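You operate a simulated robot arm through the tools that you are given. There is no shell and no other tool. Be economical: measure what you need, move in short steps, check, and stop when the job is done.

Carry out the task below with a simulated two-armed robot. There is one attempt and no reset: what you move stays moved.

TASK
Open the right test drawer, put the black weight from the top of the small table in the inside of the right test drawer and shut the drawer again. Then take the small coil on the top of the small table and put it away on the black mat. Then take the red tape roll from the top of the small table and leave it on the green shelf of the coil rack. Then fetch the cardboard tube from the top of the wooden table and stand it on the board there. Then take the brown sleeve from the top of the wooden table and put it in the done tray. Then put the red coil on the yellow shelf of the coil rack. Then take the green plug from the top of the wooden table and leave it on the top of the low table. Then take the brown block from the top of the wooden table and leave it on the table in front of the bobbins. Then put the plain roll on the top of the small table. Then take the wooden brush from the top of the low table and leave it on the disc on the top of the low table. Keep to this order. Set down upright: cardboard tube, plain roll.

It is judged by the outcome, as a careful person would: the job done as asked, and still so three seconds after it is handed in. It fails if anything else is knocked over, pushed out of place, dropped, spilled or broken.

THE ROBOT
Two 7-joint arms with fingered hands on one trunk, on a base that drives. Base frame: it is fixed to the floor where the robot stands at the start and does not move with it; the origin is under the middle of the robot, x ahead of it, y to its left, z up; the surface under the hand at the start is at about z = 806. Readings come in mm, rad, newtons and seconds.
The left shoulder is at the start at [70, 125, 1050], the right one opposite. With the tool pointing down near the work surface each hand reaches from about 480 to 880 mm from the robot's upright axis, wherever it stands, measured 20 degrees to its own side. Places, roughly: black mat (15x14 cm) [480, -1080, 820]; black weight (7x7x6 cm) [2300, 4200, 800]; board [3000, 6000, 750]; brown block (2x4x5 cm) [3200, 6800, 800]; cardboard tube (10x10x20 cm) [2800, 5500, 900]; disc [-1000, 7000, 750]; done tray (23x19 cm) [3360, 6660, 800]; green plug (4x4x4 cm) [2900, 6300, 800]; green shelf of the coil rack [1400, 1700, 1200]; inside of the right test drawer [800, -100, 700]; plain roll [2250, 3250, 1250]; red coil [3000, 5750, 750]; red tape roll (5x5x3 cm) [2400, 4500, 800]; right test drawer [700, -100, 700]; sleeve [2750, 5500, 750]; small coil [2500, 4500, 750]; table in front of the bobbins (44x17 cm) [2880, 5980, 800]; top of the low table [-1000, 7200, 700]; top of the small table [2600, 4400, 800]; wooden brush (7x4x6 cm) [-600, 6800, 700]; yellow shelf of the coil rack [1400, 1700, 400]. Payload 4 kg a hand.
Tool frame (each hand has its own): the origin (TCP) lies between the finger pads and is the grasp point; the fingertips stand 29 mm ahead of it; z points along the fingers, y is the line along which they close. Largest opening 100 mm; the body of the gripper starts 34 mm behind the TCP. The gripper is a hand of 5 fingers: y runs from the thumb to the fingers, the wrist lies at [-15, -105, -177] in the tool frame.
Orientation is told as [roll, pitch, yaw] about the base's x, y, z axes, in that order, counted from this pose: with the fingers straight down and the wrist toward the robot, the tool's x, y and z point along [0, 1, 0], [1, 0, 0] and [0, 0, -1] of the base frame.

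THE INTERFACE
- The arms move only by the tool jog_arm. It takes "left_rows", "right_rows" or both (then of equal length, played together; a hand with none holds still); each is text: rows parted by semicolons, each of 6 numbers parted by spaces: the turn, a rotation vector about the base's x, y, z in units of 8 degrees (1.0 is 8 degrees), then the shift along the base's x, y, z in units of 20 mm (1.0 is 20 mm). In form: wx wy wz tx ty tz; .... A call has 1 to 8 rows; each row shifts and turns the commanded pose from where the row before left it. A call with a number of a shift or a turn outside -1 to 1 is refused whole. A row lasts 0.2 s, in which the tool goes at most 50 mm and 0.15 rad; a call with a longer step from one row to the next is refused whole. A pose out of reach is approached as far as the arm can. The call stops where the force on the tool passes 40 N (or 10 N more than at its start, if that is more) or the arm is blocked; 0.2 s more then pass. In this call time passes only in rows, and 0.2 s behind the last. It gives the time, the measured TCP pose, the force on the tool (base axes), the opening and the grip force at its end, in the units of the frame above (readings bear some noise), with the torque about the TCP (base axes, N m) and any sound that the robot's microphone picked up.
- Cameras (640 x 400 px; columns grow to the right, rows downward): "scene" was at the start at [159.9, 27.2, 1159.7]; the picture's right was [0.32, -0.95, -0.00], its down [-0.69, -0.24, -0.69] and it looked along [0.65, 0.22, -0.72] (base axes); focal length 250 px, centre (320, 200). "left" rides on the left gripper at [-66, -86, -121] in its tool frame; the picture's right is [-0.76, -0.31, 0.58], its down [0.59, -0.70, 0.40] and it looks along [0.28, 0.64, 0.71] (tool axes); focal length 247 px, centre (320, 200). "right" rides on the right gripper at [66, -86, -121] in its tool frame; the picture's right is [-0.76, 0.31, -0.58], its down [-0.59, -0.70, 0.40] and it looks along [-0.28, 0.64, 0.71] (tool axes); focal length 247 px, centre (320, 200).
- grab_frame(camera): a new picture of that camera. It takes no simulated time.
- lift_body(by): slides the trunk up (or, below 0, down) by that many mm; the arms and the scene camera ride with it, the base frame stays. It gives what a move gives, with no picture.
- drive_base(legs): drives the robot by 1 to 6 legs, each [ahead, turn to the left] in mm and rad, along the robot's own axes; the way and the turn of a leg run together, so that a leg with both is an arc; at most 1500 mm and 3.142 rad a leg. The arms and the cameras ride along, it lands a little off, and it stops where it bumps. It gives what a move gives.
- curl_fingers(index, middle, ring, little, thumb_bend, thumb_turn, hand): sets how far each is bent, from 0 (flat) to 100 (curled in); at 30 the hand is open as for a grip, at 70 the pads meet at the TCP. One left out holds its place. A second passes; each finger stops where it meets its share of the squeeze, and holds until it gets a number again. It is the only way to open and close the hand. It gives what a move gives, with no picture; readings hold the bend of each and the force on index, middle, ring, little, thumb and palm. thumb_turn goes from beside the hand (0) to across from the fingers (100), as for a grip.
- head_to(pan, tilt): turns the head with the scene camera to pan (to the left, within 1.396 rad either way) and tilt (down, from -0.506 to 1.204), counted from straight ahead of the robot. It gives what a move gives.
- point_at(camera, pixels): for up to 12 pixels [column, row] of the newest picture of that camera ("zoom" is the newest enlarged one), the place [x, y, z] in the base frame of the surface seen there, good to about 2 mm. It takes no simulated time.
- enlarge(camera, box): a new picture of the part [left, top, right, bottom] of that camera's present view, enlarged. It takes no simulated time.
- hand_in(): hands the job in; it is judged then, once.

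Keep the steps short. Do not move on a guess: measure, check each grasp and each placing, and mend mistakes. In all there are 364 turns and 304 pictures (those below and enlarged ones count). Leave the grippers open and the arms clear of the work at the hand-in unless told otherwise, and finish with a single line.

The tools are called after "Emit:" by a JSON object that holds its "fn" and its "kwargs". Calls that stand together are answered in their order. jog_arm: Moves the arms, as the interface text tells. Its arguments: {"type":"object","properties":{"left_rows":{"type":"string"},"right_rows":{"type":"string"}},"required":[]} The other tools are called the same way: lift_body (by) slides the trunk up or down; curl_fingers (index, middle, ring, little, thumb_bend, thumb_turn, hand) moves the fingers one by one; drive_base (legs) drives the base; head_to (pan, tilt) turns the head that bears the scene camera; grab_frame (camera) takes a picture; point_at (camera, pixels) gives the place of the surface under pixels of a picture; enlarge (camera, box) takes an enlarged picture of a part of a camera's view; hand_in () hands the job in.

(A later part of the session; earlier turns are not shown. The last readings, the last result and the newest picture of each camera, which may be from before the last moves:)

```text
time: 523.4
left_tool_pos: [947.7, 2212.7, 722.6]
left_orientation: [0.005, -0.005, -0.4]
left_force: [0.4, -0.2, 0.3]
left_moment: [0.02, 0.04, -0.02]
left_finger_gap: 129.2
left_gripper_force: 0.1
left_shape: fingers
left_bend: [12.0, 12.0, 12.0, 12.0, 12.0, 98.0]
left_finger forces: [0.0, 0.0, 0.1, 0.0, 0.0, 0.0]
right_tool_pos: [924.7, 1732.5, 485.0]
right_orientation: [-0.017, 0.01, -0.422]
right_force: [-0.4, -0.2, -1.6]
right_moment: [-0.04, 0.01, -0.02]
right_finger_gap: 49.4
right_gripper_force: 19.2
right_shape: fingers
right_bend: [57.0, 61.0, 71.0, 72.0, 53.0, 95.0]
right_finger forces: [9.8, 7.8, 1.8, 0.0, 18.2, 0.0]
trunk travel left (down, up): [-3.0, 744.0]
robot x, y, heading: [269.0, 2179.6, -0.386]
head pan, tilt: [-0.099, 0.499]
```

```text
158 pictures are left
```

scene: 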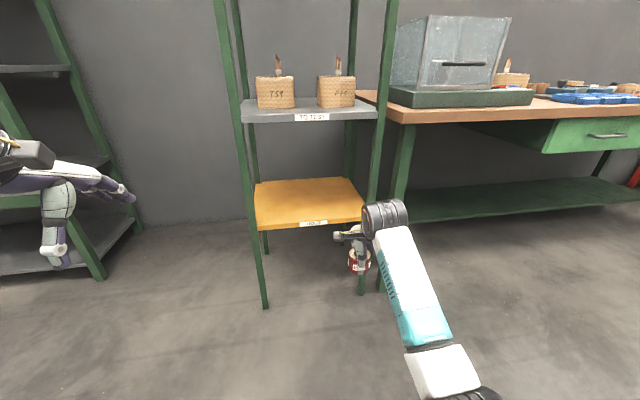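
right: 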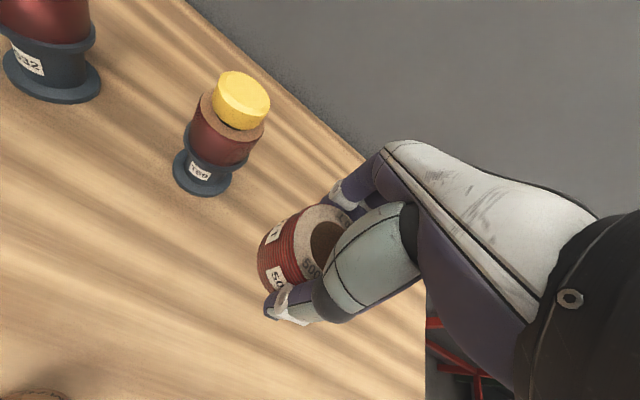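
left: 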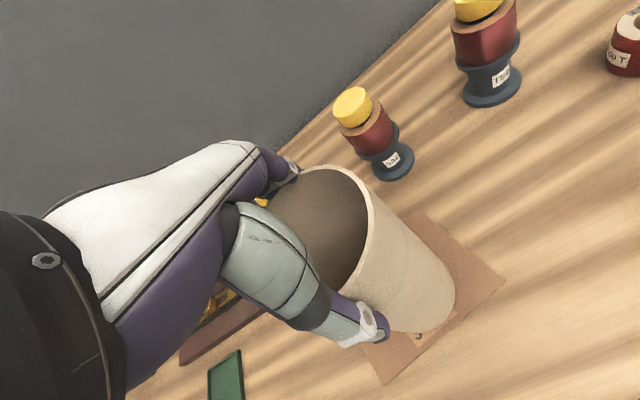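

All clear. I'll turn +0.098 and advance in two parts, watching.

Emit:
{"fn": "drive_base", "kwargs": {"legs": [[0, 0.1], [220, 0]]}}

Emit:
{"fn": "grab_frame", "kwargs": {"camera": "scene"}}

Emit:
{"fn": "grab_frame", "kwargs": {"camera": "right"}}

```text
time: 525.6
left_tool_pos: [1150.1, 2220.7, 722.8]
left_orientation: [0.005, -0.006, -0.297]
left_force: [0.5, 0.2, 0.4]
left_moment: [0.0, -0.01, -0.02]
left_finger_gap: 129.1
left_gripper_force: 0.0
left_shape: fingers
left_bend: [12.0, 12.0, 12.0, 12.0, 12.0, 98.0]
left_finger forces: [0.0, 0.0, 0.0, 0.1, 0.0, 0.1]
right_tool_pos: [1175.4, 1740.2, 486.7]
right_orientation: [-0.016, 0.009, -0.32]
right_force: [0.4, -0.2, -1.7]
right_moment: [0.02, 0.0, -0.02]
right_finger_gap: 49.5
right_gripper_force: 19.3
right_shape: fingers
right_bend: [57.0, 61.0, 71.0, 72.0, 53.0, 95.0]
right_finger forces: [10.0, 7.9, 1.8, 0.0, 18.4, 0.0]
trunk travel left (down, up): [-3.0, 744.0]
robot x, y, heading: [472.5, 2114.4, -0.285]
head pan, tilt: [-0.099, 0.499]
```

```text
157 pictures are left
```

scene: 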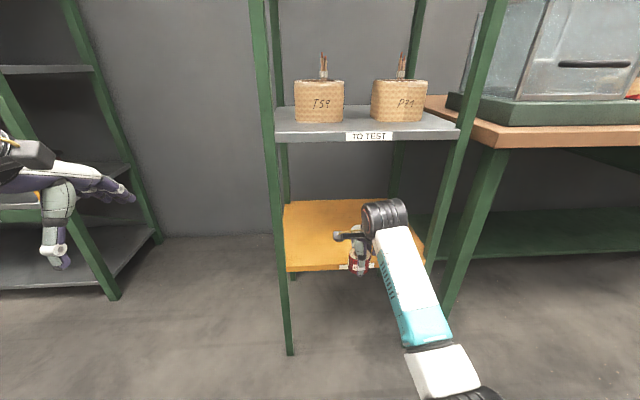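

```text
156 pictures are left
```

right: 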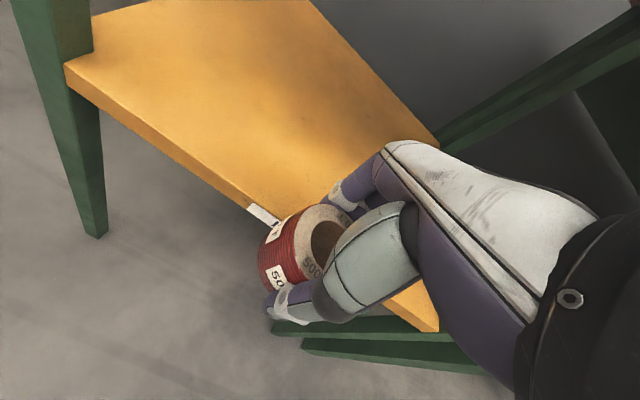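

It's above shelf level and central. Advancing 95 mm.

Emit:
{"fn": "drive_base", "kwargs": {"legs": [[95, 0]]}}

Emit:
{"fn": "grab_frame", "kwargs": {"camera": "right"}}

Emit:
{"fn": "enlarge", "kwargs": {"camera": "scene", "box": [240, 120, 500, 320]}}

```text
time: 526.7
left_tool_pos: [1239.9, 2194.7, 723.9]
left_orientation: [0.005, -0.005, -0.297]
left_force: [-0.2, -1.5, -0.7]
left_moment: [-0.01, 0.01, 0.02]
left_finger_gap: 129.0
left_gripper_force: 0.1
left_shape: fingers
left_bend: [12.0, 12.0, 12.0, 12.0, 12.0, 98.0]
left_finger forces: [0.0, 0.0, 0.0, 0.0, 0.0, 0.0]
right_tool_pos: [1265.6, 1716.3, 486.5]
right_orientation: [-0.015, 0.013, -0.319]
right_force: [-0.2, 0.4, -2.2]
right_moment: [-0.01, 0.0, -0.02]
right_finger_gap: 49.5
right_gripper_force: 19.3
right_shape: fingers
right_bend: [57.0, 61.0, 71.0, 72.0, 53.0, 95.0]
right_finger forces: [9.9, 8.0, 1.8, 0.0, 18.3, 0.1]
trunk travel left (down, up): [-3.0, 744.0]
robot x, y, heading: [564.9, 2088.2, -0.287]
head pan, tilt: [-0.099, 0.499]
```

```text
155 pictures are left
```

right: 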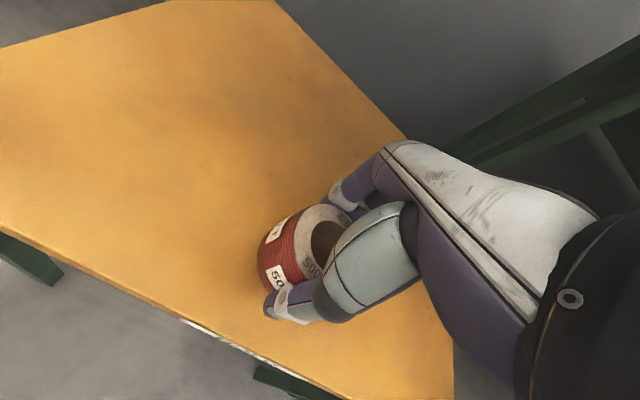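

```text
2.00 times, centred on (370, 220) of scene
```

zoom: 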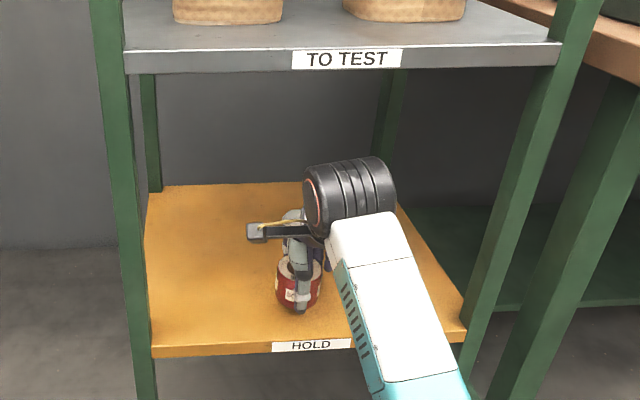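

Well placed over the shelf. Lowering to contact.

Emit:
{"fn": "jog_arm", "kwargs": {"right_rows": "0 0 0 0 0 -0.4; 0 0 0 0 0 -0.3"}}

Emit:
{"fn": "jog_arm", "kwargs": {"right_rows": "0 0 0 0 0 -0.2; 0 0 0 0 0 -0.1"}}

```text
time: 527.3
left_tool_pos: [1239.9, 2195.5, 722.9]
left_orientation: [0.005, -0.004, -0.297]
left_force: [0.2, 0.0, 0.3]
left_moment: [-0.02, -0.01, -0.01]
left_finger_gap: 129.3
left_gripper_force: 0.1
left_shape: fingers
left_bend: [12.0, 12.0, 12.0, 12.0, 12.0, 98.0]
left_finger forces: [0.0, 0.0, 0.1, 0.1, 0.1, 0.0]
right_tool_pos: [1265.3, 1715.8, 472.1]
right_orientation: [-0.016, 0.013, -0.32]
right_force: [-0.4, 0.3, -2.5]
right_moment: [0.0, 0.03, -0.02]
right_finger_gap: 49.5
right_gripper_force: 18.7
right_shape: fingers
right_bend: [57.0, 61.0, 71.0, 72.0, 53.0, 95.0]
right_finger forces: [10.1, 7.9, 1.8, 0.0, 18.2, 0.0]
trunk travel left (down, up): [-3.0, 744.0]
robot x, y, heading: [564.4, 2088.2, -0.283]
head pan, tilt: [-0.099, 0.499]
```

```text
time: 527.9
left_tool_pos: [1237.8, 2197.1, 724.6]
left_orientation: [0.004, -0.009, -0.295]
left_force: [0.1, 0.2, -0.2]
left_moment: [0.01, -0.02, 0.03]
left_finger_gap: 129.3
left_gripper_force: 0.1
left_shape: fingers
left_bend: [12.0, 12.0, 12.0, 12.0, 12.0, 98.0]
left_finger forces: [0.1, 0.0, 0.1, 0.0, 0.0, 0.0]
right_tool_pos: [1265.9, 1715.4, 468.2]
right_orientation: [-0.015, 0.009, -0.318]
right_force: [-0.5, 1.5, 4.0]
right_moment: [-0.09, 0.1, -0.01]
right_finger_gap: 49.7
right_gripper_force: 19.8
right_shape: fingers
right_bend: [57.0, 61.0, 71.0, 72.0, 53.0, 95.0]
right_finger forces: [10.1, 8.3, 1.9, 0.0, 19.5, 0.0]
trunk travel left (down, up): [-3.0, 744.0]
robot x, y, heading: [562.9, 2088.2, -0.284]
head pan, tilt: [-0.099, 0.499]
```

Contact. Opening, rising 46 mm, and backing out.

Emit:
{"fn": "curl_fingers", "kwargs": {"hand": "right", "index": 34, "middle": 34, "ring": 34, "little": 34, "thumb_bend": 34}}

Emit:
{"fn": "jog_arm", "kwargs": {"right_rows": "0 0 0 0 0 1; 0 0 0 0 0 1; 0 0 0 0 0 0.5"}}

Emit:
{"fn": "drive_base", "kwargs": {"legs": [[-300, 0]]}}

Emit:
{"fn": "grab_frame", "kwargs": {"camera": "scene"}}

```text
time: 528.9
left_tool_pos: [1239.9, 2195.0, 722.8]
left_orientation: [0.005, -0.006, -0.296]
left_force: [-0.6, -0.7, 0.5]
left_moment: [0.01, 0.01, 0.02]
left_finger_gap: 129.2
left_gripper_force: 0.1
left_shape: fingers
left_bend: [12.0, 12.0, 12.0, 12.0, 12.0, 98.0]
left_finger forces: [0.1, 0.0, 0.0, 0.0, 0.0, 0.1]
right_tool_pos: [1266.5, 1715.7, 466.1]
right_orientation: [-0.015, 0.01, -0.319]
right_force: [0.5, 0.2, 0.6]
right_moment: [0.0, 0.0, 0.03]
right_finger_gap: 88.6
right_gripper_force: 0.0
right_shape: fingers
right_bend: [34.0, 34.0, 34.0, 34.0, 34.0, 97.0]
right_finger forces: [0.0, 0.0, 0.0, 0.0, 0.0, 0.1]
trunk travel left (down, up): [-3.0, 744.0]
robot x, y, heading: [562.9, 2087.1, -0.282]
head pan, tilt: [-0.099, 0.499]
```

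```text
time: 529.7
left_tool_pos: [1238.7, 2195.7, 722.7]
left_orientation: [0.005, -0.007, -0.297]
left_force: [-0.2, -0.5, 0.5]
left_moment: [-0.03, 0.01, 0.0]
left_finger_gap: 129.0
left_gripper_force: 0.0
left_shape: fingers
left_bend: [12.0, 12.0, 12.0, 12.0, 12.0, 98.0]
left_finger forces: [0.1, 0.1, 0.1, 0.0, 0.0, 0.0]
right_tool_pos: [1266.3, 1716.0, 517.1]
right_orientation: [-0.017, 0.008, -0.32]
right_force: [0.2, -0.3, -0.6]
right_moment: [-0.01, 0.02, 0.01]
right_finger_gap: 88.9
right_gripper_force: 0.0
right_shape: fingers
right_bend: [34.0, 34.0, 34.0, 34.0, 34.0, 97.0]
right_finger forces: [0.0, 0.1, 0.0, 0.1, 0.0, 0.0]
trunk travel left (down, up): [-3.0, 744.0]
robot x, y, heading: [568.2, 2086.7, -0.282]
head pan, tilt: [-0.099, 0.499]
```

```text
time: 531.8
left_tool_pos: [948.0, 2281.3, 723.7]
left_orientation: [0.005, -0.005, -0.293]
left_force: [-1.0, 0.2, -0.9]
left_moment: [0.0, 0.01, 0.0]
left_finger_gap: 129.6
left_gripper_force: 0.2
left_shape: fingers
left_bend: [12.0, 12.0, 12.0, 12.0, 12.0, 98.0]
left_finger forces: [0.1, 0.1, 0.1, 0.0, 0.0, 0.0]
right_tool_pos: [975.1, 1801.1, 515.6]
right_orientation: [-0.015, 0.011, -0.318]
right_force: [-0.4, 0.6, -0.3]
right_moment: [0.01, -0.02, 0.01]
right_finger_gap: 88.7
right_gripper_force: 0.0
right_shape: fingers
right_bend: [34.0, 34.0, 34.0, 34.0, 34.0, 97.0]
right_finger forces: [0.0, 0.0, 0.0, 0.0, 0.0, 0.0]
trunk travel left (down, up): [-3.0, 744.0]
robot x, y, heading: [272.3, 2173.1, -0.278]
head pan, tilt: [-0.099, 0.499]
```

```text
153 pictures are left
```

scene: 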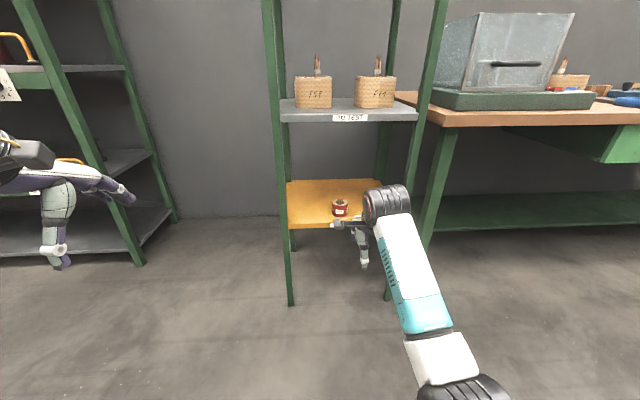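

The red coil stands on the yellow shelf. Next is the green plug: raise the trunk and drive to the wooden table.

Emit:
{"fn": "lift_body", "kwargs": {"by": 400}}

Emit:
{"fn": "drive_base", "kwargs": {"legs": [[0, 1.435], [1500, 0], [932, 0], [0, 0.087], [1500, 0], [961, 0]]}}

Emit:
{"fn": "drive_base", "kwargs": {"legs": [[0, -1.563]]}}

Emit:
{"fn": "head_to", "kwargs": {"pan": -0.1, "tilt": 0.6}}

Emit:
{"fn": "grab_frame", "kwargs": {"camera": "scene"}}

```text
time: 535.6
left_tool_pos: [947.3, 2281.1, 1123.3]
left_orientation: [0.005, -0.007, -0.293]
left_force: [0.6, -0.5, -0.5]
left_moment: [0.01, -0.02, -0.04]
left_finger_gap: 129.2
left_gripper_force: 0.0
left_shape: fingers
left_bend: [12.0, 12.0, 12.0, 12.0, 12.0, 98.0]
left_finger forces: [0.0, 0.1, 0.0, 0.0, 0.0, 0.1]
right_tool_pos: [975.6, 1801.6, 916.4]
right_orientation: [-0.016, 0.013, -0.317]
right_force: [0.2, 0.7, 0.2]
right_moment: [-0.01, -0.01, -0.02]
right_finger_gap: 88.8
right_gripper_force: 0.0
right_shape: fingers
right_bend: [34.0, 34.0, 34.0, 34.0, 34.0, 97.0]
right_finger forces: [0.0, 0.0, 0.1, 0.0, 0.0, 0.0]
trunk travel left (down, up): [-403.0, 344.0]
robot x, y, heading: [270.3, 2171.2, -0.278]
head pan, tilt: [-0.099, 0.499]
```

```text
time: 563.1
left_tool_pos: [2060.0, 7358.8, 1122.1]
left_orientation: [0.005, -0.005, 1.186]
left_force: [0.2, -0.9, 0.3]
left_moment: [0.0, 0.02, -0.01]
left_finger_gap: 129.1
left_gripper_force: 0.0
left_shape: fingers
left_bend: [12.0, 12.0, 12.0, 12.0, 12.0, 98.0]
left_finger forces: [0.0, 0.1, 0.0, 0.0, 0.1, 0.0]
right_tool_pos: [2538.9, 7344.3, 915.5]
right_orientation: [-0.017, 0.011, 1.166]
right_force: [0.0, 0.0, -0.2]
right_moment: [0.01, -0.01, -0.03]
right_finger_gap: 89.0
right_gripper_force: 0.1
right_shape: fingers
right_bend: [34.0, 34.0, 34.0, 34.0, 34.0, 98.0]
right_finger forces: [0.0, 0.1, 0.1, 0.0, 0.0, 0.0]
trunk travel left (down, up): [-403.0, 344.0]
robot x, y, heading: [2109.0, 6678.9, 1.206]
head pan, tilt: [-0.099, 0.499]
```

```text
time: 567.4
left_tool_pos: [2787.7, 6738.1, 1122.5]
left_orientation: [0.005, -0.006, -0.366]
left_force: [0.1, 0.5, 0.4]
left_moment: [0.02, -0.02, 0.01]
left_finger_gap: 129.0
left_gripper_force: 0.1
left_shape: fingers
left_bend: [12.0, 12.0, 12.0, 12.0, 12.0, 98.0]
left_finger forces: [0.0, 0.0, 0.0, 0.0, 0.0, 0.0]
right_tool_pos: [2779.8, 6257.8, 915.4]
right_orientation: [-0.016, 0.009, -0.391]
right_force: [0.1, -0.5, 0.0]
right_moment: [0.01, -0.01, 0.02]
right_finger_gap: 88.9
right_gripper_force: 0.1
right_shape: fingers
right_bend: [34.0, 34.0, 34.0, 34.0, 34.0, 98.0]
right_finger forces: [0.1, 0.0, 0.0, 0.1, 0.0, 0.0]
trunk travel left (down, up): [-403.0, 344.0]
robot x, y, heading: [2111.0, 6682.2, -0.35]
head pan, tilt: [-0.099, 0.499]
```

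```text
time: 568.1
left_tool_pos: [2788.3, 6737.8, 1124.1]
left_orientation: [0.005, -0.005, -0.366]
left_force: [0.6, -0.5, 0.2]
left_moment: [0.05, -0.03, 0.0]
left_finger_gap: 129.3
left_gripper_force: 0.2
left_shape: fingers
left_bend: [12.0, 12.0, 12.0, 12.0, 12.0, 98.0]
left_finger forces: [0.0, 0.1, 0.0, 0.0, 0.0, 0.1]
right_tool_pos: [2779.9, 6257.6, 917.5]
right_orientation: [-0.017, 0.009, -0.391]
right_force: [-0.2, -0.7, 1.0]
right_moment: [-0.02, 0.0, -0.01]
right_finger_gap: 88.8
right_gripper_force: 0.0
right_shape: fingers
right_bend: [34.0, 34.0, 34.0, 34.0, 34.0, 98.0]
right_finger forces: [0.0, 0.0, 0.1, 0.1, 0.0, 0.0]
trunk travel left (down, up): [-403.0, 344.0]
robot x, y, heading: [2105.2, 6679.8, -0.358]
head pan, tilt: [-0.099, 0.6]
```

```text
152 pictures are left
```

scene: 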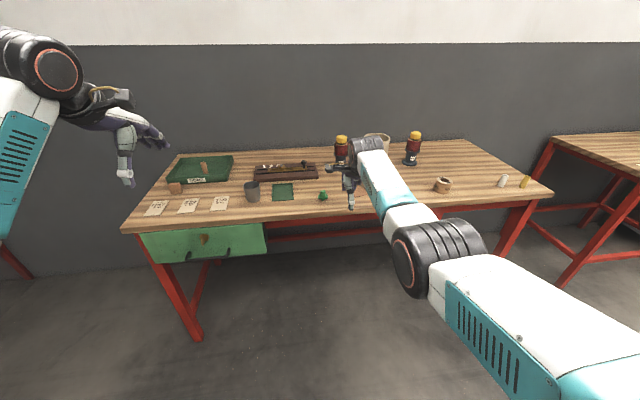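

The green plug is at (323,197). I'll measure it.

Emit:
{"fn": "enlarge", "kwargs": {"camera": "scene", "box": [270, 170, 370, 230]}}

Emit:
{"fn": "grab_frame", "kwargs": {"camera": "right"}}

Emit:
{"fn": "point_at", "kwargs": {"camera": "scene", "pixels": [[322, 193], [323, 198], [322, 201], [283, 190], [380, 140], [252, 192]]}}

```text
6.40 times, centred on (320, 200) of scene
```

zoom: 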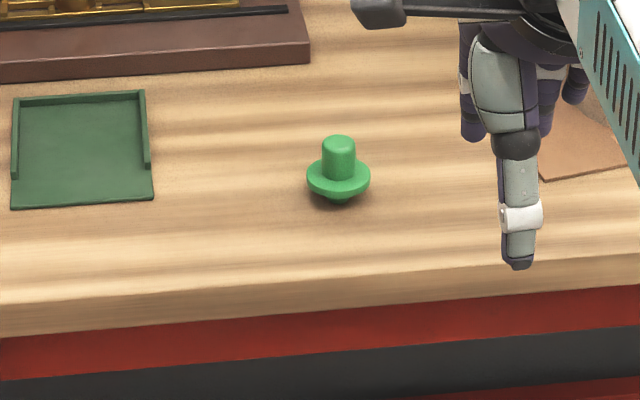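

```text
150 pictures are left
```

right: 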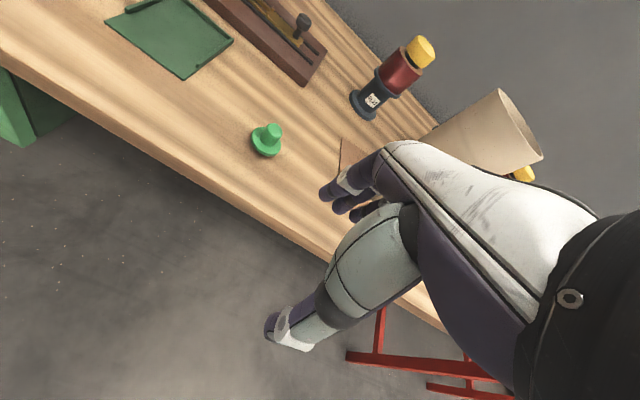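

```text
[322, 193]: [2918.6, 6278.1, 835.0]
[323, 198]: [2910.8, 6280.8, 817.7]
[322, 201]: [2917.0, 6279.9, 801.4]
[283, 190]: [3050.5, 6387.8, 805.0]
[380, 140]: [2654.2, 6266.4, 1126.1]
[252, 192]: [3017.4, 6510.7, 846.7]
```

Plug centre is about (2924,6277), flange z≈820, top 837. I'll turn +0.076 and advance 117 mm.

Emit:
{"fn": "drive_base", "kwargs": {"legs": [[0, 0.076], [117, 0]]}}

Emit:
{"fn": "curl_fingers", "kwargs": {"hand": "right", "index": 40, "middle": 40, "ring": 40, "little": 40, "thumb_bend": 40}}

Emit:
{"fn": "grab_frame", "kwargs": {"camera": "right"}}

```text
time: 569.8
left_tool_pos: [2893.2, 6760.3, 1122.6]
left_orientation: [0.004, -0.005, -0.288]
left_force: [0.5, -0.3, -0.1]
left_moment: [0.0, 0.03, -0.01]
left_finger_gap: 129.3
left_gripper_force: 0.0
left_shape: fingers
left_bend: [12.0, 12.0, 12.0, 12.0, 12.0, 98.0]
left_finger forces: [0.0, 0.0, 0.0, 0.1, 0.0, 0.0]
right_tool_pos: [2924.3, 6281.6, 915.5]
right_orientation: [-0.018, 0.012, -0.31]
right_force: [0.3, -0.3, 0.5]
right_moment: [0.04, -0.04, 0.0]
right_finger_gap: 88.8
right_gripper_force: 0.1
right_shape: fingers
right_bend: [34.0, 34.0, 34.0, 34.0, 34.0, 98.0]
right_finger forces: [0.0, 0.1, 0.0, 0.1, 0.1, 0.0]
trunk travel left (down, up): [-403.0, 344.0]
robot x, y, heading: [2220.0, 6648.3, -0.272]
head pan, tilt: [-0.099, 0.6]
```

```text
time: 570.8
left_tool_pos: [2893.3, 6761.1, 1123.4]
left_orientation: [0.006, -0.005, -0.287]
left_force: [0.1, -0.2, 0.4]
left_moment: [-0.02, 0.01, 0.03]
left_finger_gap: 129.4
left_gripper_force: 0.0
left_shape: fingers
left_bend: [12.0, 12.0, 12.0, 12.0, 12.0, 98.0]
left_finger forces: [0.0, 0.0, 0.0, 0.0, 0.0, 0.1]
right_tool_pos: [2923.4, 6280.6, 916.4]
right_orientation: [-0.017, 0.01, -0.311]
right_force: [-0.6, 0.5, 0.4]
right_moment: [0.02, 0.01, 0.01]
right_finger_gap: 75.1
right_gripper_force: 0.0
right_shape: fingers
right_bend: [40.0, 40.0, 40.0, 40.0, 40.0, 98.0]
right_finger forces: [0.0, 0.0, 0.0, 0.0, 0.0, 0.1]
trunk travel left (down, up): [-403.0, 344.0]
robot x, y, heading: [2219.6, 6648.7, -0.274]
head pan, tilt: [-0.099, 0.6]
```

```text
149 pictures are left
```

right: 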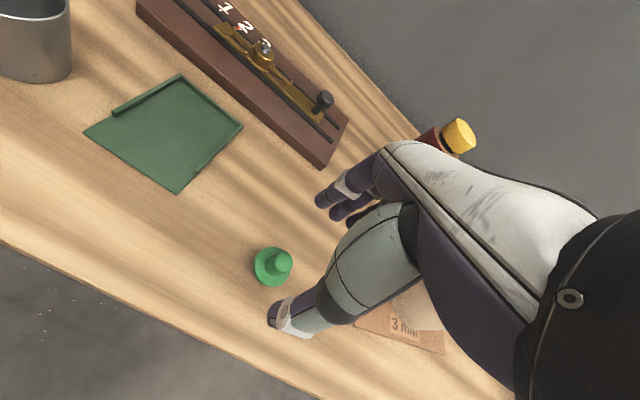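

Emit:
{"fn": "point_at", "kwargs": {"camera": "right", "pixels": [[282, 258], [258, 268], [290, 265], [270, 282], [265, 252], [323, 158], [345, 120], [325, 98]]}}

```text
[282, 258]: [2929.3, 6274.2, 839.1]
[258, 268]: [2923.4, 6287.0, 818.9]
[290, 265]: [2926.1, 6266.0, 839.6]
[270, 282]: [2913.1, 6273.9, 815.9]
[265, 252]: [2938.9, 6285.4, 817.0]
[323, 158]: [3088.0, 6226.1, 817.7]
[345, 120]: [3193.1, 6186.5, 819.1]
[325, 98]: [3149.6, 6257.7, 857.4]
```

Plug centre is (2928,6274). I'll align and lower to z≈836.

Emit:
{"fn": "jog_arm", "kwargs": {"right_rows": "0 0 0 0.1 -0.5 -1; 0 0 0 0 0 -1; 0 0 0 0 0 -1; 0 0 0 0 0 -1"}}

Emit:
{"fn": "grab_frame", "kwargs": {"camera": "right"}}

```text
time: 571.8
left_tool_pos: [2892.9, 6759.8, 1122.9]
left_orientation: [0.006, -0.005, -0.288]
left_force: [0.7, 0.1, -0.2]
left_moment: [0.04, -0.04, 0.04]
left_finger_gap: 129.4
left_gripper_force: 0.1
left_shape: fingers
left_bend: [12.0, 12.0, 12.0, 12.0, 12.0, 98.0]
left_finger forces: [0.0, 0.1, 0.0, 0.0, 0.0, 0.0]
right_tool_pos: [2920.9, 6272.2, 837.2]
right_orientation: [-0.016, 0.01, -0.312]
right_force: [-0.5, 0.6, -0.1]
right_moment: [0.01, -0.02, 0.0]
right_finger_gap: 75.0
right_gripper_force: 0.0
right_shape: fingers
right_bend: [40.0, 40.0, 40.0, 40.0, 40.0, 98.0]
right_finger forces: [0.0, 0.0, 0.0, 0.0, 0.0, 0.1]
right hand out of reach, approached as far as the arm can: row 4
trunk travel left (down, up): [-403.0, 344.0]
robot x, y, heading: [2222.9, 6643.9, -0.274]
head pan, tilt: [-0.099, 0.6]
```

```text
148 pictures are left
```

right: 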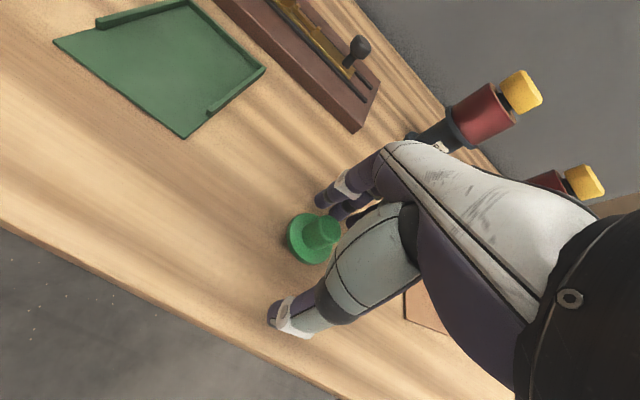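

The plug is between the fingers. Closing.

Emit:
{"fn": "curl_fingers", "kwargs": {"hand": "right", "index": 74, "middle": 74, "ring": 74, "little": 74, "thumb_bend": 74}}

Emit:
{"fn": "jog_arm", "kwargs": {"right_rows": "0 0 0 0 0 1; 0 0 0 0 0 1; 0 0 0 0 0 1; 0 0 0 0 0 1; 0 0 0 0 0 1"}}

Emit:
{"fn": "grab_frame", "kwargs": {"camera": "right"}}

```text
time: 572.8
left_tool_pos: [2892.0, 6760.5, 1122.0]
left_orientation: [0.006, -0.005, -0.288]
left_force: [0.4, -0.1, -0.2]
left_moment: [0.04, 0.03, 0.05]
left_finger_gap: 129.3
left_gripper_force: 0.1
left_shape: fingers
left_bend: [12.0, 12.0, 12.0, 12.0, 12.0, 98.0]
left_finger forces: [0.1, 0.0, 0.0, 0.0, 0.0, 0.0]
right_tool_pos: [2919.7, 6271.8, 837.5]
right_orientation: [-0.019, 0.01, -0.31]
right_force: [-0.1, 0.5, 0.0]
right_moment: [0.0, -0.03, 0.02]
right_finger_gap: 30.8
right_gripper_force: 15.9
right_shape: fingers
right_bend: [60.0, 66.0, 74.0, 74.0, 60.0, 95.0]
right_finger forces: [10.2, 5.9, 0.0, 0.0, 16.2, 0.1]
trunk travel left (down, up): [-403.0, 344.0]
robot x, y, heading: [2218.5, 6648.7, -0.271]
head pan, tilt: [-0.099, 0.6]
```

```text
time: 574.0
left_tool_pos: [2893.0, 6760.5, 1124.0]
left_orientation: [0.005, -0.008, -0.288]
left_force: [0.1, -0.1, 0.5]
left_moment: [0.0, 0.02, -0.02]
left_finger_gap: 129.2
left_gripper_force: 0.1
left_shape: fingers
left_bend: [12.0, 12.0, 12.0, 12.0, 12.0, 98.0]
left_finger forces: [0.0, 0.0, 0.0, 0.0, 0.1, 0.1]
right_tool_pos: [2938.4, 6268.3, 934.3]
right_orientation: [-0.018, 0.013, -0.312]
right_force: [-0.5, 0.4, -0.3]
right_moment: [0.0, 0.0, 0.01]
right_finger_gap: 30.9
right_gripper_force: 15.5
right_shape: fingers
right_bend: [60.0, 66.0, 74.0, 74.0, 60.0, 95.0]
right_finger forces: [10.2, 5.9, 0.0, 0.1, 16.2, 0.0]
right hand out of reach, approached as far as the arm can: row 1, 2, 3, 4, 5
trunk travel left (down, up): [-403.0, 344.0]
robot x, y, heading: [2218.6, 6644.3, -0.273]
head pan, tilt: [-0.099, 0.6]
```

```text
147 pictures are left
```

right: 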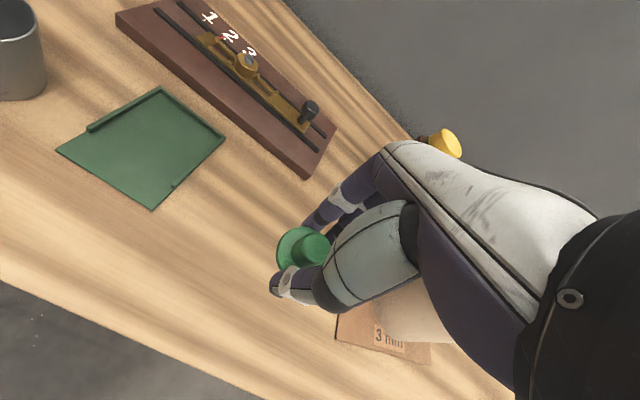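

The plug is held. I'll draw the right arm in a bit, back off, move to open floor, and look west for the low table.

Emit:
{"fn": "drive_base", "kwargs": {"legs": [[-400, 0], [0, 1.52], [600, 0]]}}

Emit:
{"fn": "head_to", "kwargs": {"pan": 1.2, "tilt": 0.25}}

Emit:
{"fn": "grab_frame", "kwargs": {"camera": "scene"}}

```text
time: 583.3
left_tool_pos: [1904.1, 7994.4, 1123.3]
left_orientation: [0.005, -0.008, 1.264]
left_force: [-0.2, 1.2, -0.2]
left_moment: [0.02, -0.03, 0.0]
left_finger_gap: 129.3
left_gripper_force: 0.0
left_shape: fingers
left_bend: [12.0, 12.0, 12.0, 12.0, 12.0, 98.0]
left_finger forces: [0.0, 0.1, 0.0, 0.1, 0.0, 0.1]
right_tool_pos: [2397.3, 8029.4, 933.4]
right_orientation: [-0.017, 0.014, 1.24]
right_force: [-0.7, 0.6, -1.0]
right_moment: [-0.01, 0.01, 0.03]
right_finger_gap: 30.3
right_gripper_force: 14.8
right_shape: fingers
right_bend: [60.0, 72.0, 74.0, 74.0, 60.0, 95.0]
right_finger forces: [9.5, 5.6, 0.0, 0.1, 15.3, 0.0]
trunk travel left (down, up): [-403.0, 344.0]
robot x, y, heading: [2004.9, 7316.1, 1.275]
head pan, tilt: [-0.099, 0.6]
```

```text
time: 584.8
left_tool_pos: [1903.7, 7994.5, 1123.3]
left_orientation: [0.006, -0.005, 1.263]
left_force: [-0.4, 0.2, -0.2]
left_moment: [-0.01, -0.02, 0.0]
left_finger_gap: 129.3
left_gripper_force: 0.1
left_shape: fingers
left_bend: [12.0, 12.0, 12.0, 12.0, 12.0, 98.0]
left_finger forces: [0.1, 0.0, 0.0, 0.0, 0.0, 0.1]
right_tool_pos: [2396.4, 8029.1, 932.3]
right_orientation: [-0.018, 0.011, 1.24]
right_force: [0.2, -0.1, -0.4]
right_moment: [0.0, -0.04, 0.0]
right_finger_gap: 30.4
right_gripper_force: 14.7
right_shape: fingers
right_bend: [60.0, 72.0, 74.0, 74.0, 60.0, 95.0]
right_finger forces: [9.4, 5.6, 0.0, 0.1, 15.2, 0.0]
trunk travel left (down, up): [-403.0, 344.0]
robot x, y, heading: [2000.2, 7319.1, 1.278]
head pan, tilt: [1.201, 0.25]
```

```text
146 pictures are left
```

scene: 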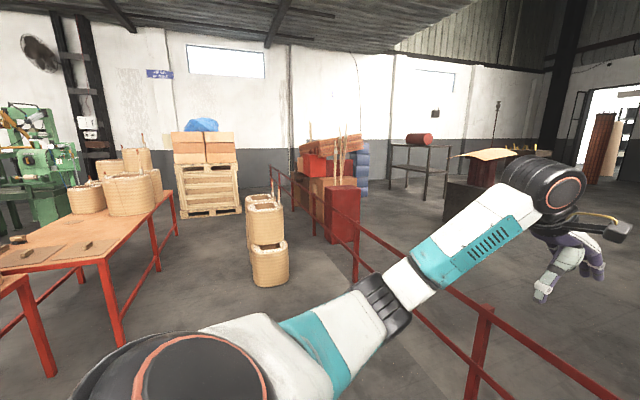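

A red-legged table is at left (90,240), and a railing runs away from here. I'll measure.

Emit:
{"fn": "point_at", "kwargs": {"camera": "scene", "pixels": [[60, 262], [110, 255], [100, 270], [168, 190], [18, 240], [85, 246], [45, 370], [120, 340], [355, 275], [485, 310], [272, 200], [270, 280]]}}

Emit:
{"fn": "enlarge", "kwargs": {"camera": "scene", "box": [0, 130, 320, 330]}}

```text
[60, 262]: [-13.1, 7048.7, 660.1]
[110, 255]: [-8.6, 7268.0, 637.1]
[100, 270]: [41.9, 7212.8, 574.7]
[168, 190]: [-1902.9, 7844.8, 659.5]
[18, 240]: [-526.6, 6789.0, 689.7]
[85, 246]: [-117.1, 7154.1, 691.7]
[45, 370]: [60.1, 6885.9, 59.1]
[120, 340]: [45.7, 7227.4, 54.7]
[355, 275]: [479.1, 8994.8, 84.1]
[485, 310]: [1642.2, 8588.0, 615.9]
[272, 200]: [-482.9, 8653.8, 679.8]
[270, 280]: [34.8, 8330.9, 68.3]
```

```text
2.00 times, centred on (160, 230) of scene
```

zoom: 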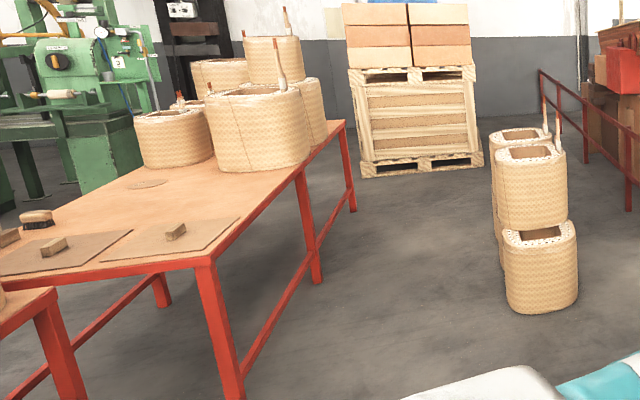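

I'll measure points on this low table: its edges, mats, blocks, disc and brush.

Emit:
{"fn": "point_at", "kwargs": {"camera": "zoom", "pixels": [[205, 258], [100, 272], [5, 280], [145, 183], [225, 205], [270, 180], [175, 230], [130, 258], [35, 217], [40, 222], [8, 238], [40, 300]]}}

Emit:
{"fn": "point_at", "kwargs": {"camera": "scene", "pixels": [[135, 210], [105, 212], [130, 232], [148, 205], [100, 225], [40, 230], [2, 275], [20, 285]]}}

```text
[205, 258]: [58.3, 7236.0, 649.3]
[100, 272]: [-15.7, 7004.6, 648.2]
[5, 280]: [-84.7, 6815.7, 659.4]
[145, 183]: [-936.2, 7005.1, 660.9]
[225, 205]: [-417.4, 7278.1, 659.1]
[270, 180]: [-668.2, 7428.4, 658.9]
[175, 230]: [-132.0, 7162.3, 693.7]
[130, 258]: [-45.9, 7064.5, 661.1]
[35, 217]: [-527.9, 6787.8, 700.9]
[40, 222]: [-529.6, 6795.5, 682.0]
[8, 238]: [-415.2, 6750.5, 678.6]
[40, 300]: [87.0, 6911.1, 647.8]
```

```text
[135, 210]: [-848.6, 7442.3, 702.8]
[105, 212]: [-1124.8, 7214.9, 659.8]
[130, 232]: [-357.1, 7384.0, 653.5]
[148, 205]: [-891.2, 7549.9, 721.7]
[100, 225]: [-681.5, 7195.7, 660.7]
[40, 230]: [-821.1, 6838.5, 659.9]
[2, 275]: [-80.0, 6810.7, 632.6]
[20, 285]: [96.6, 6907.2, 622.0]
```

The low table's top is z 660, with NE corner (58,7236). A free patch is near (-430,7265), and coils stand further west. I'll draw the right arm in 160 mm, then drive to about (141,7533) to approach from the north-east.

Emit:
{"fn": "jog_arm", "kwargs": {"right_rows": "0 0 0 -0.29 -0.95 0; 0 0 0 -0.29 -0.95 0; 0 0 0 -0.29 -0.95 0; 0 0 0 -0.29 -0.95 0; 0 0 0 -0.29 -0.95 0; 0 0 0 -0.29 -0.95 0; 0 0 0 -0.29 -0.95 0; 0 0 0 -0.29 -0.95 0"}}

Emit:
{"fn": "drive_base", "kwargs": {"legs": [[0, 1.749], [1000, 0]]}}

Emit:
{"fn": "head_to", "kwargs": {"pan": 0.2, "tilt": 0.45}}

Emit:
{"fn": "grab_frame", "kwargs": {"camera": "scene"}}

```text
time: 586.6
left_tool_pos: [1903.7, 7994.4, 1123.0]
left_orientation: [0.005, -0.005, 1.262]
left_force: [-0.6, -0.3, 0.3]
left_moment: [-0.02, -0.05, 0.0]
left_finger_gap: 128.9
left_gripper_force: 0.0
left_shape: fingers
left_bend: [12.0, 12.0, 12.0, 12.0, 12.0, 98.0]
left_finger forces: [0.0, 0.0, 0.0, 0.0, 0.0, 0.1]
right_tool_pos: [2396.3, 8029.1, 934.5]
right_orientation: [-0.019, 0.013, 1.24]
right_force: [-0.3, -0.1, -0.6]
right_moment: [-0.02, 0.0, -0.03]
right_finger_gap: 30.6
right_gripper_force: 15.7
right_shape: fingers
right_bend: [60.0, 72.0, 74.0, 74.0, 60.0, 95.0]
right_finger forces: [9.4, 5.6, 0.0, 0.0, 15.2, 0.0]
right hand out of reach, approached as far as the arm can: row 1, 2, 3, 4, 5, 6, 7, 8
trunk travel left (down, up): [-403.0, 344.0]
robot x, y, heading: [2004.5, 7320.9, 1.278]
head pan, tilt: [1.201, 0.25]
```

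```text
time: 596.0
left_tool_pos: [376.7, 7269.7, 1122.5]
left_orientation: [0.006, -0.006, 2.979]
left_force: [-0.4, -0.2, -0.6]
left_moment: [-0.02, -0.01, 0.01]
left_finger_gap: 129.3
left_gripper_force: 0.2
left_shape: fingers
left_bend: [12.0, 12.0, 12.0, 12.0, 12.0, 98.0]
left_finger forces: [0.1, 0.1, 0.1, 0.0, 0.0, 0.1]
right_tool_pos: [270.4, 7752.7, 932.9]
right_orientation: [-0.016, 0.012, 2.956]
right_force: [-0.2, 0.2, 0.7]
right_moment: [0.01, 0.04, 0.01]
right_finger_gap: 29.7
right_gripper_force: 13.9
right_shape: fingers
right_bend: [60.0, 72.0, 74.0, 74.0, 60.0, 95.0]
right_finger forces: [8.8, 5.5, 0.0, 0.1, 14.4, 0.0]
trunk travel left (down, up): [-403.0, 344.0]
robot x, y, heading: [1031.2, 7465.4, 2.986]
head pan, tilt: [1.201, 0.25]
```

```text
time: 597.2
left_tool_pos: [377.4, 7268.4, 1123.3]
left_orientation: [0.004, -0.005, 2.977]
left_force: [0.1, -0.1, -0.8]
left_moment: [0.0, -0.01, -0.01]
left_finger_gap: 129.2
left_gripper_force: 0.0
left_shape: fingers
left_bend: [12.0, 12.0, 12.0, 12.0, 12.0, 98.0]
left_finger forces: [0.1, 0.1, 0.0, 0.0, 0.1, 0.0]
right_tool_pos: [272.2, 7752.4, 932.6]
right_orientation: [-0.017, 0.012, 2.955]
right_force: [-0.2, 0.3, 0.5]
right_moment: [-0.04, 0.02, -0.02]
right_finger_gap: 29.3
right_gripper_force: 14.0
right_shape: fingers
right_bend: [60.0, 72.0, 74.0, 74.0, 61.0, 95.0]
right_finger forces: [8.8, 5.4, 0.1, 0.0, 14.4, 0.1]
trunk travel left (down, up): [-403.0, 344.0]
robot x, y, heading: [1031.5, 7465.1, 2.991]
head pan, tilt: [0.201, 0.45]
```

```text
144 pictures are left
```

scene: 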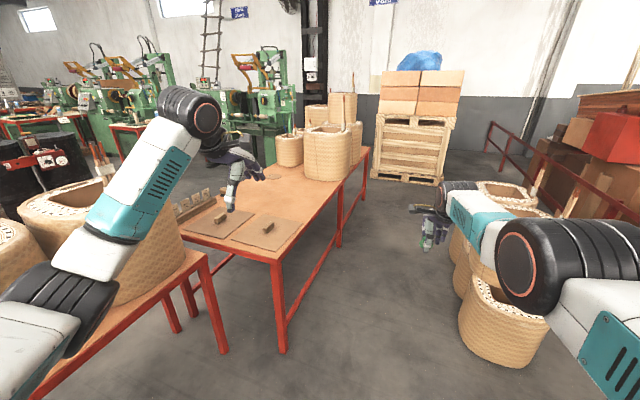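

The right arm did not draw in; it sits at some limit. I'll first check the other table's big coils near the left arm, and the stack on the right.

Emit:
{"fn": "point_at", "kwargs": {"camera": "scene", "pixels": [[60, 205], [150, 270], [20, 240], [185, 225], [110, 290], [205, 255], [500, 200], [480, 265], [500, 330], [330, 130], [275, 227], [225, 200]]}}

Emit:
{"fn": "jog_arm", "kwargs": {"right_rows": "0 0 0 0.5 0 0.5; 0 0 0 0.8 0 0; 0 0 0 0.8 0 0"}}

```text
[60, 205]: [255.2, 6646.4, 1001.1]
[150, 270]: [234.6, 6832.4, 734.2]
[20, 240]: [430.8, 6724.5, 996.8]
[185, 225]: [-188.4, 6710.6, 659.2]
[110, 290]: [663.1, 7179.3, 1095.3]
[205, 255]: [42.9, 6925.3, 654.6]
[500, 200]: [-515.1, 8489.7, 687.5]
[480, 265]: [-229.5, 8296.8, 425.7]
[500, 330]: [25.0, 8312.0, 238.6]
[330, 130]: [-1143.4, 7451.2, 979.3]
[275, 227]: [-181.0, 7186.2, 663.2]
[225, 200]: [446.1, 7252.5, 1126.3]
```

```text
time: 598.0
left_tool_pos: [377.8, 7269.2, 1123.8]
left_orientation: [0.005, -0.004, 2.978]
left_force: [0.0, 0.2, 0.1]
left_moment: [0.01, 0.02, 0.01]
left_finger_gap: 129.1
left_gripper_force: 0.1
left_shape: fingers
left_bend: [12.0, 12.0, 12.0, 12.0, 12.0, 98.0]
left_finger forces: [0.0, 0.1, 0.1, 0.0, 0.0, 0.1]
right_tool_pos: [271.5, 7754.4, 942.3]
right_orientation: [-0.017, 0.014, 2.955]
right_force: [-0.1, -0.4, -0.5]
right_moment: [0.03, -0.01, 0.02]
right_finger_gap: 29.4
right_gripper_force: 14.3
right_shape: fingers
right_bend: [60.0, 72.0, 74.0, 74.0, 61.0, 95.0]
right_finger forces: [8.7, 5.4, 0.0, 0.0, 14.4, 0.1]
right hand out of reach, approached as far as the arm can: row 1, 2, 3
trunk travel left (down, up): [-403.0, 344.0]
robot x, y, heading: [1035.9, 7464.4, 2.99]
head pan, tilt: [0.201, 0.45]
```

The coils on the neighbouring table top out at z≈1000, so the left hand must stay high. I'll inspect the right arm's posture.

Emit:
{"fn": "point_at", "kwargs": {"camera": "scene", "pixels": [[540, 240], [515, 265], [480, 215], [450, 200], [620, 330], [430, 235]]}}

Emit:
{"fn": "jog_arm", "kwargs": {"right_rows": "0 0 0 0 0 1; 0 0 0 0 0 1; 0 0 0 0 0 1; 0 0 0 0 0 1"}}

```text
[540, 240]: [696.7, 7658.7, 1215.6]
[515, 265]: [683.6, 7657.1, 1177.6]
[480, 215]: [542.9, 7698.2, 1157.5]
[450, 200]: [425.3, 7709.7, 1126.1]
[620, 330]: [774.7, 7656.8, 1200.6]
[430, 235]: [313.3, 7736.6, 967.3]
```

```text
time: 599.0
left_tool_pos: [379.6, 7269.1, 1125.2]
left_orientation: [0.005, -0.005, 2.978]
left_force: [0.4, -0.8, -0.1]
left_moment: [-0.02, -0.02, -0.01]
left_finger_gap: 129.1
left_gripper_force: 0.1
left_shape: fingers
left_bend: [12.0, 12.0, 12.0, 12.0, 12.0, 98.0]
left_finger forces: [0.0, 0.0, 0.1, 0.0, 0.1, 0.1]
right_tool_pos: [265.6, 7754.7, 1022.7]
right_orientation: [-0.019, 0.012, 2.956]
right_force: [-0.4, -0.9, -0.3]
right_moment: [0.0, -0.03, 0.0]
right_finger_gap: 29.8
right_gripper_force: 14.2
right_shape: fingers
right_bend: [60.0, 72.0, 74.0, 74.0, 61.0, 95.0]
right_finger forces: [8.8, 5.2, 0.0, 0.1, 14.4, 0.1]
right hand out of reach, approached as far as the arm can: row 2
trunk travel left (down, up): [-403.0, 344.0]
robot x, y, heading: [1032.3, 7468.0, 2.987]
head pan, tilt: [0.201, 0.45]
```

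It responds again now. Retracting along the heading.

Emit:
{"fn": "jog_arm", "kwargs": {"right_rows": "0 0 0 0.98 -0.15 0; 0 0 0 0.98 -0.15 0; 0 0 0 0.98 -0.15 0; 0 0 0 0.98 -0.15 0; 0 0 0 0.98 -0.15 0; 0 0 0 0.98 -0.15 0; 0 0 0 0.98 -0.15 0; 0 0 0 0.98 -0.15 0"}}

```text
time: 600.8
left_tool_pos: [378.8, 7269.0, 1123.1]
left_orientation: [0.005, -0.005, 2.978]
left_force: [-0.1, -0.4, -0.1]
left_moment: [0.04, -0.01, -0.03]
left_finger_gap: 129.2
left_gripper_force: 0.0
left_shape: fingers
left_bend: [12.0, 12.0, 12.0, 12.0, 12.0, 98.0]
left_finger forces: [0.0, 0.0, 0.0, 0.1, 0.1, 0.1]
right_tool_pos: [264.5, 7755.2, 1021.9]
right_orientation: [-0.016, 0.011, 2.954]
right_force: [-0.1, 0.5, 0.1]
right_moment: [0.0, -0.05, 0.02]
right_finger_gap: 29.5
right_gripper_force: 14.2
right_shape: fingers
right_bend: [60.0, 72.0, 74.0, 74.0, 61.0, 95.0]
right_finger forces: [8.8, 5.3, 0.0, 0.0, 14.5, 0.0]
right hand out of reach, approached as far as the arm can: row 1, 2, 3, 4, 5, 6, 7, 8
trunk travel left (down, up): [-403.0, 344.0]
robot x, y, heading: [1036.2, 7463.1, 2.989]
head pan, tilt: [0.201, 0.45]
```

Straight retraction is stuck, likely because the arm is straight. I'll try retracting while descending.

Emit:
{"fn": "jog_arm", "kwargs": {"right_rows": "0 0 0 0.3 -0.05 -1; 0 0 0 0.3 -0.05 -1; 0 0 0 0.6 -0.1 -1; 0 0 0 0.9 -0.14 -0.5; 0 0 0 0.9 -0.14 -0.5; 0 0 0 0.9 -0.14 0"}}

```text
time: 602.2
left_tool_pos: [378.1, 7268.6, 1123.7]
left_orientation: [0.006, -0.007, 2.977]
left_force: [0.0, 0.3, 0.5]
left_moment: [-0.03, -0.01, 0.01]
left_finger_gap: 129.0
left_gripper_force: 0.1
left_shape: fingers
left_bend: [12.0, 12.0, 12.0, 12.0, 12.0, 98.0]
left_finger forces: [0.0, 0.0, 0.0, 0.1, 0.0, 0.1]
right_tool_pos: [271.9, 7751.4, 932.9]
right_orientation: [-0.016, 0.014, 2.955]
right_force: [0.2, 0.2, 0.2]
right_moment: [0.0, 0.04, -0.02]
right_finger_gap: 29.3
right_gripper_force: 14.2
right_shape: fingers
right_bend: [60.0, 72.0, 74.0, 74.0, 61.0, 95.0]
right_finger forces: [8.8, 5.3, 0.0, 0.0, 14.5, 0.0]
right hand out of reach, approached as far as the arm can: row 1, 2, 3, 4, 5, 6
trunk travel left (down, up): [-403.0, 344.0]
robot x, y, heading: [1027.8, 7465.6, 2.992]
head pan, tilt: [0.201, 0.45]
```

The arm is at full stretch. Lowering it will bend it naturally, so I'll lower 160 mm here over open floor while it is commanded inward.

Emit:
{"fn": "jog_arm", "kwargs": {"right_rows": "0 0 0 0 0 -1; 0 0 0 0 0 -1; 0 0 0 0 0 -1; 0 0 0 0 0 -1; 0 0 0 0 0 -1; 0 0 0 0 0 -1; 0 0 0 0 0 -1; 0 0 0 0 0 -1"}}

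```text
time: 604.0
left_tool_pos: [377.3, 7269.7, 1123.3]
left_orientation: [0.006, -0.005, 2.977]
left_force: [0.2, -0.5, -0.2]
left_moment: [-0.01, -0.01, 0.04]
left_finger_gap: 129.1
left_gripper_force: 0.0
left_shape: fingers
left_bend: [12.0, 12.0, 12.0, 12.0, 12.0, 98.0]
left_finger forces: [0.1, 0.0, 0.0, 0.1, 0.0, 0.1]
right_tool_pos: [306.8, 7746.6, 792.9]
right_orientation: [-0.018, 0.014, 2.955]
right_force: [0.1, -0.2, -0.1]
right_moment: [-0.03, 0.01, 0.0]
right_finger_gap: 29.0
right_gripper_force: 13.8
right_shape: fingers
right_bend: [60.0, 72.0, 74.0, 74.0, 61.0, 95.0]
right_finger forces: [8.7, 5.2, 0.0, 0.0, 14.2, 0.0]
right hand out of reach, approached as far as the arm can: row 2, 4, 6, 7, 8
trunk travel left (down, up): [-403.0, 344.0]
robot x, y, heading: [1028.7, 7466.5, 2.991]
head pan, tilt: [0.201, 0.45]
```

Emit:
{"fn": "jog_arm", "kwargs": {"right_rows": "0 0 0 0.9 -0.14 0.3; 0 0 0 0.9 -0.14 0.3; 0 0 0 0.9 -0.14 0.3; 0 0 0 0.9 -0.14 0.3"}}

```text
time: 605.0
left_tool_pos: [378.4, 7269.4, 1123.8]
left_orientation: [0.005, -0.007, 2.978]
left_force: [-0.5, -0.5, -0.8]
left_moment: [-0.05, 0.0, -0.01]
left_finger_gap: 129.0
left_gripper_force: 0.0
left_shape: fingers
left_bend: [12.0, 12.0, 12.0, 12.0, 12.0, 98.0]
left_finger forces: [0.0, 0.0, 0.0, 0.0, 0.1, 0.0]
right_tool_pos: [379.7, 7736.0, 816.8]
right_orientation: [-0.015, 0.011, 2.953]
right_force: [0.8, -0.3, 0.2]
right_moment: [0.01, 0.03, 0.0]
right_finger_gap: 29.3
right_gripper_force: 14.3
right_shape: fingers
right_bend: [60.0, 72.0, 74.0, 74.0, 61.0, 95.0]
right_finger forces: [8.6, 5.1, 0.1, 0.1, 14.0, 0.1]
trunk travel left (down, up): [-403.0, 344.0]
robot x, y, heading: [1034.8, 7462.8, 2.991]
head pan, tilt: [0.201, 0.45]
```

Unstuck: the right hand is now at 689 mm reach. I'll drive 800 mm on and turn toward the free patch at about (-400,7270).

Emit:
{"fn": "drive_base", "kwargs": {"legs": [[800, 0], [0, 0.842]]}}

Emit:
{"fn": "head_to", "kwargs": {"pan": -0.1, "tilt": 0.7}}

Emit:
{"fn": "grab_frame", "kwargs": {"camera": "scene"}}

Emit:
{"fn": "grab_frame", "kwargs": {"camera": "right"}}

```text
time: 611.5
left_tool_pos: [-27.6, 6965.4, 1123.6]
left_orientation: [0.004, -0.008, -2.463]
left_force: [-0.4, -0.2, 0.3]
left_moment: [0.02, -0.01, 0.01]
left_finger_gap: 129.2
left_gripper_force: 0.0
left_shape: fingers
left_bend: [12.0, 12.0, 12.0, 12.0, 12.0, 98.0]
left_finger forces: [0.0, 0.0, 0.1, 0.0, 0.1, 0.0]
right_tool_pos: [-376.4, 7278.7, 817.2]
right_orientation: [-0.017, 0.014, -2.484]
right_force: [-0.3, -0.1, -0.2]
right_moment: [-0.02, 0.0, 0.03]
right_finger_gap: 28.8
right_gripper_force: 13.4
right_shape: fingers
right_bend: [60.0, 72.0, 74.0, 74.0, 61.0, 95.0]
right_finger forces: [8.4, 5.0, 0.2, 0.0, 13.8, 0.0]
trunk travel left (down, up): [-403.0, 344.0]
robot x, y, heading: [264.4, 7582.0, -2.453]
head pan, tilt: [0.201, 0.45]
```

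```text
time: 612.3
left_tool_pos: [-27.3, 6965.8, 1123.7]
left_orientation: [0.005, -0.006, -2.463]
left_force: [-0.5, 0.0, 0.2]
left_moment: [0.02, 0.01, 0.01]
left_finger_gap: 129.4
left_gripper_force: 0.0
left_shape: fingers
left_bend: [12.0, 12.0, 12.0, 12.0, 12.0, 98.0]
left_finger forces: [0.0, 0.0, 0.0, 0.0, 0.0, 0.1]
right_tool_pos: [-375.8, 7278.7, 817.0]
right_orientation: [-0.019, 0.011, -2.485]
right_force: [0.4, 1.3, 0.2]
right_moment: [0.03, 0.0, 0.03]
right_finger_gap: 28.8
right_gripper_force: 13.7
right_shape: fingers
right_bend: [60.0, 72.0, 74.0, 74.0, 61.0, 95.0]
right_finger forces: [8.3, 5.0, 0.0, 0.0, 13.7, 0.1]
trunk travel left (down, up): [-403.0, 344.0]
robot x, y, heading: [262.3, 7588.9, -2.449]
head pan, tilt: [-0.099, 0.7]
```

```text
143 pictures are left
```

scene: 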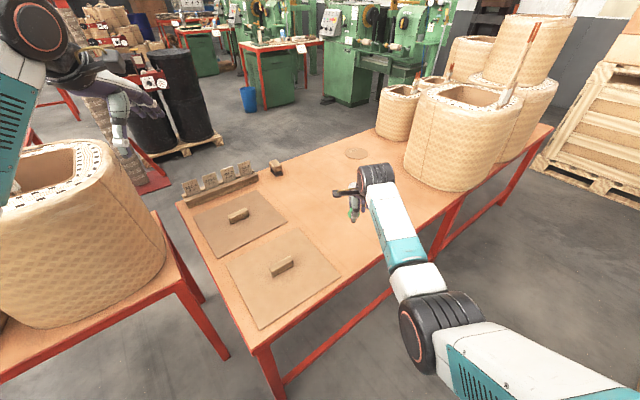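

```text
142 pictures are left
```

right: 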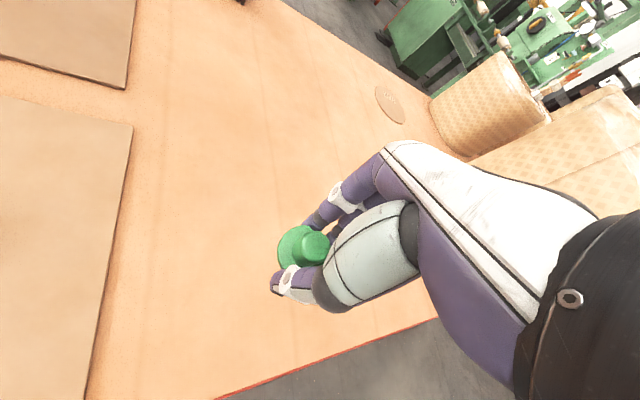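

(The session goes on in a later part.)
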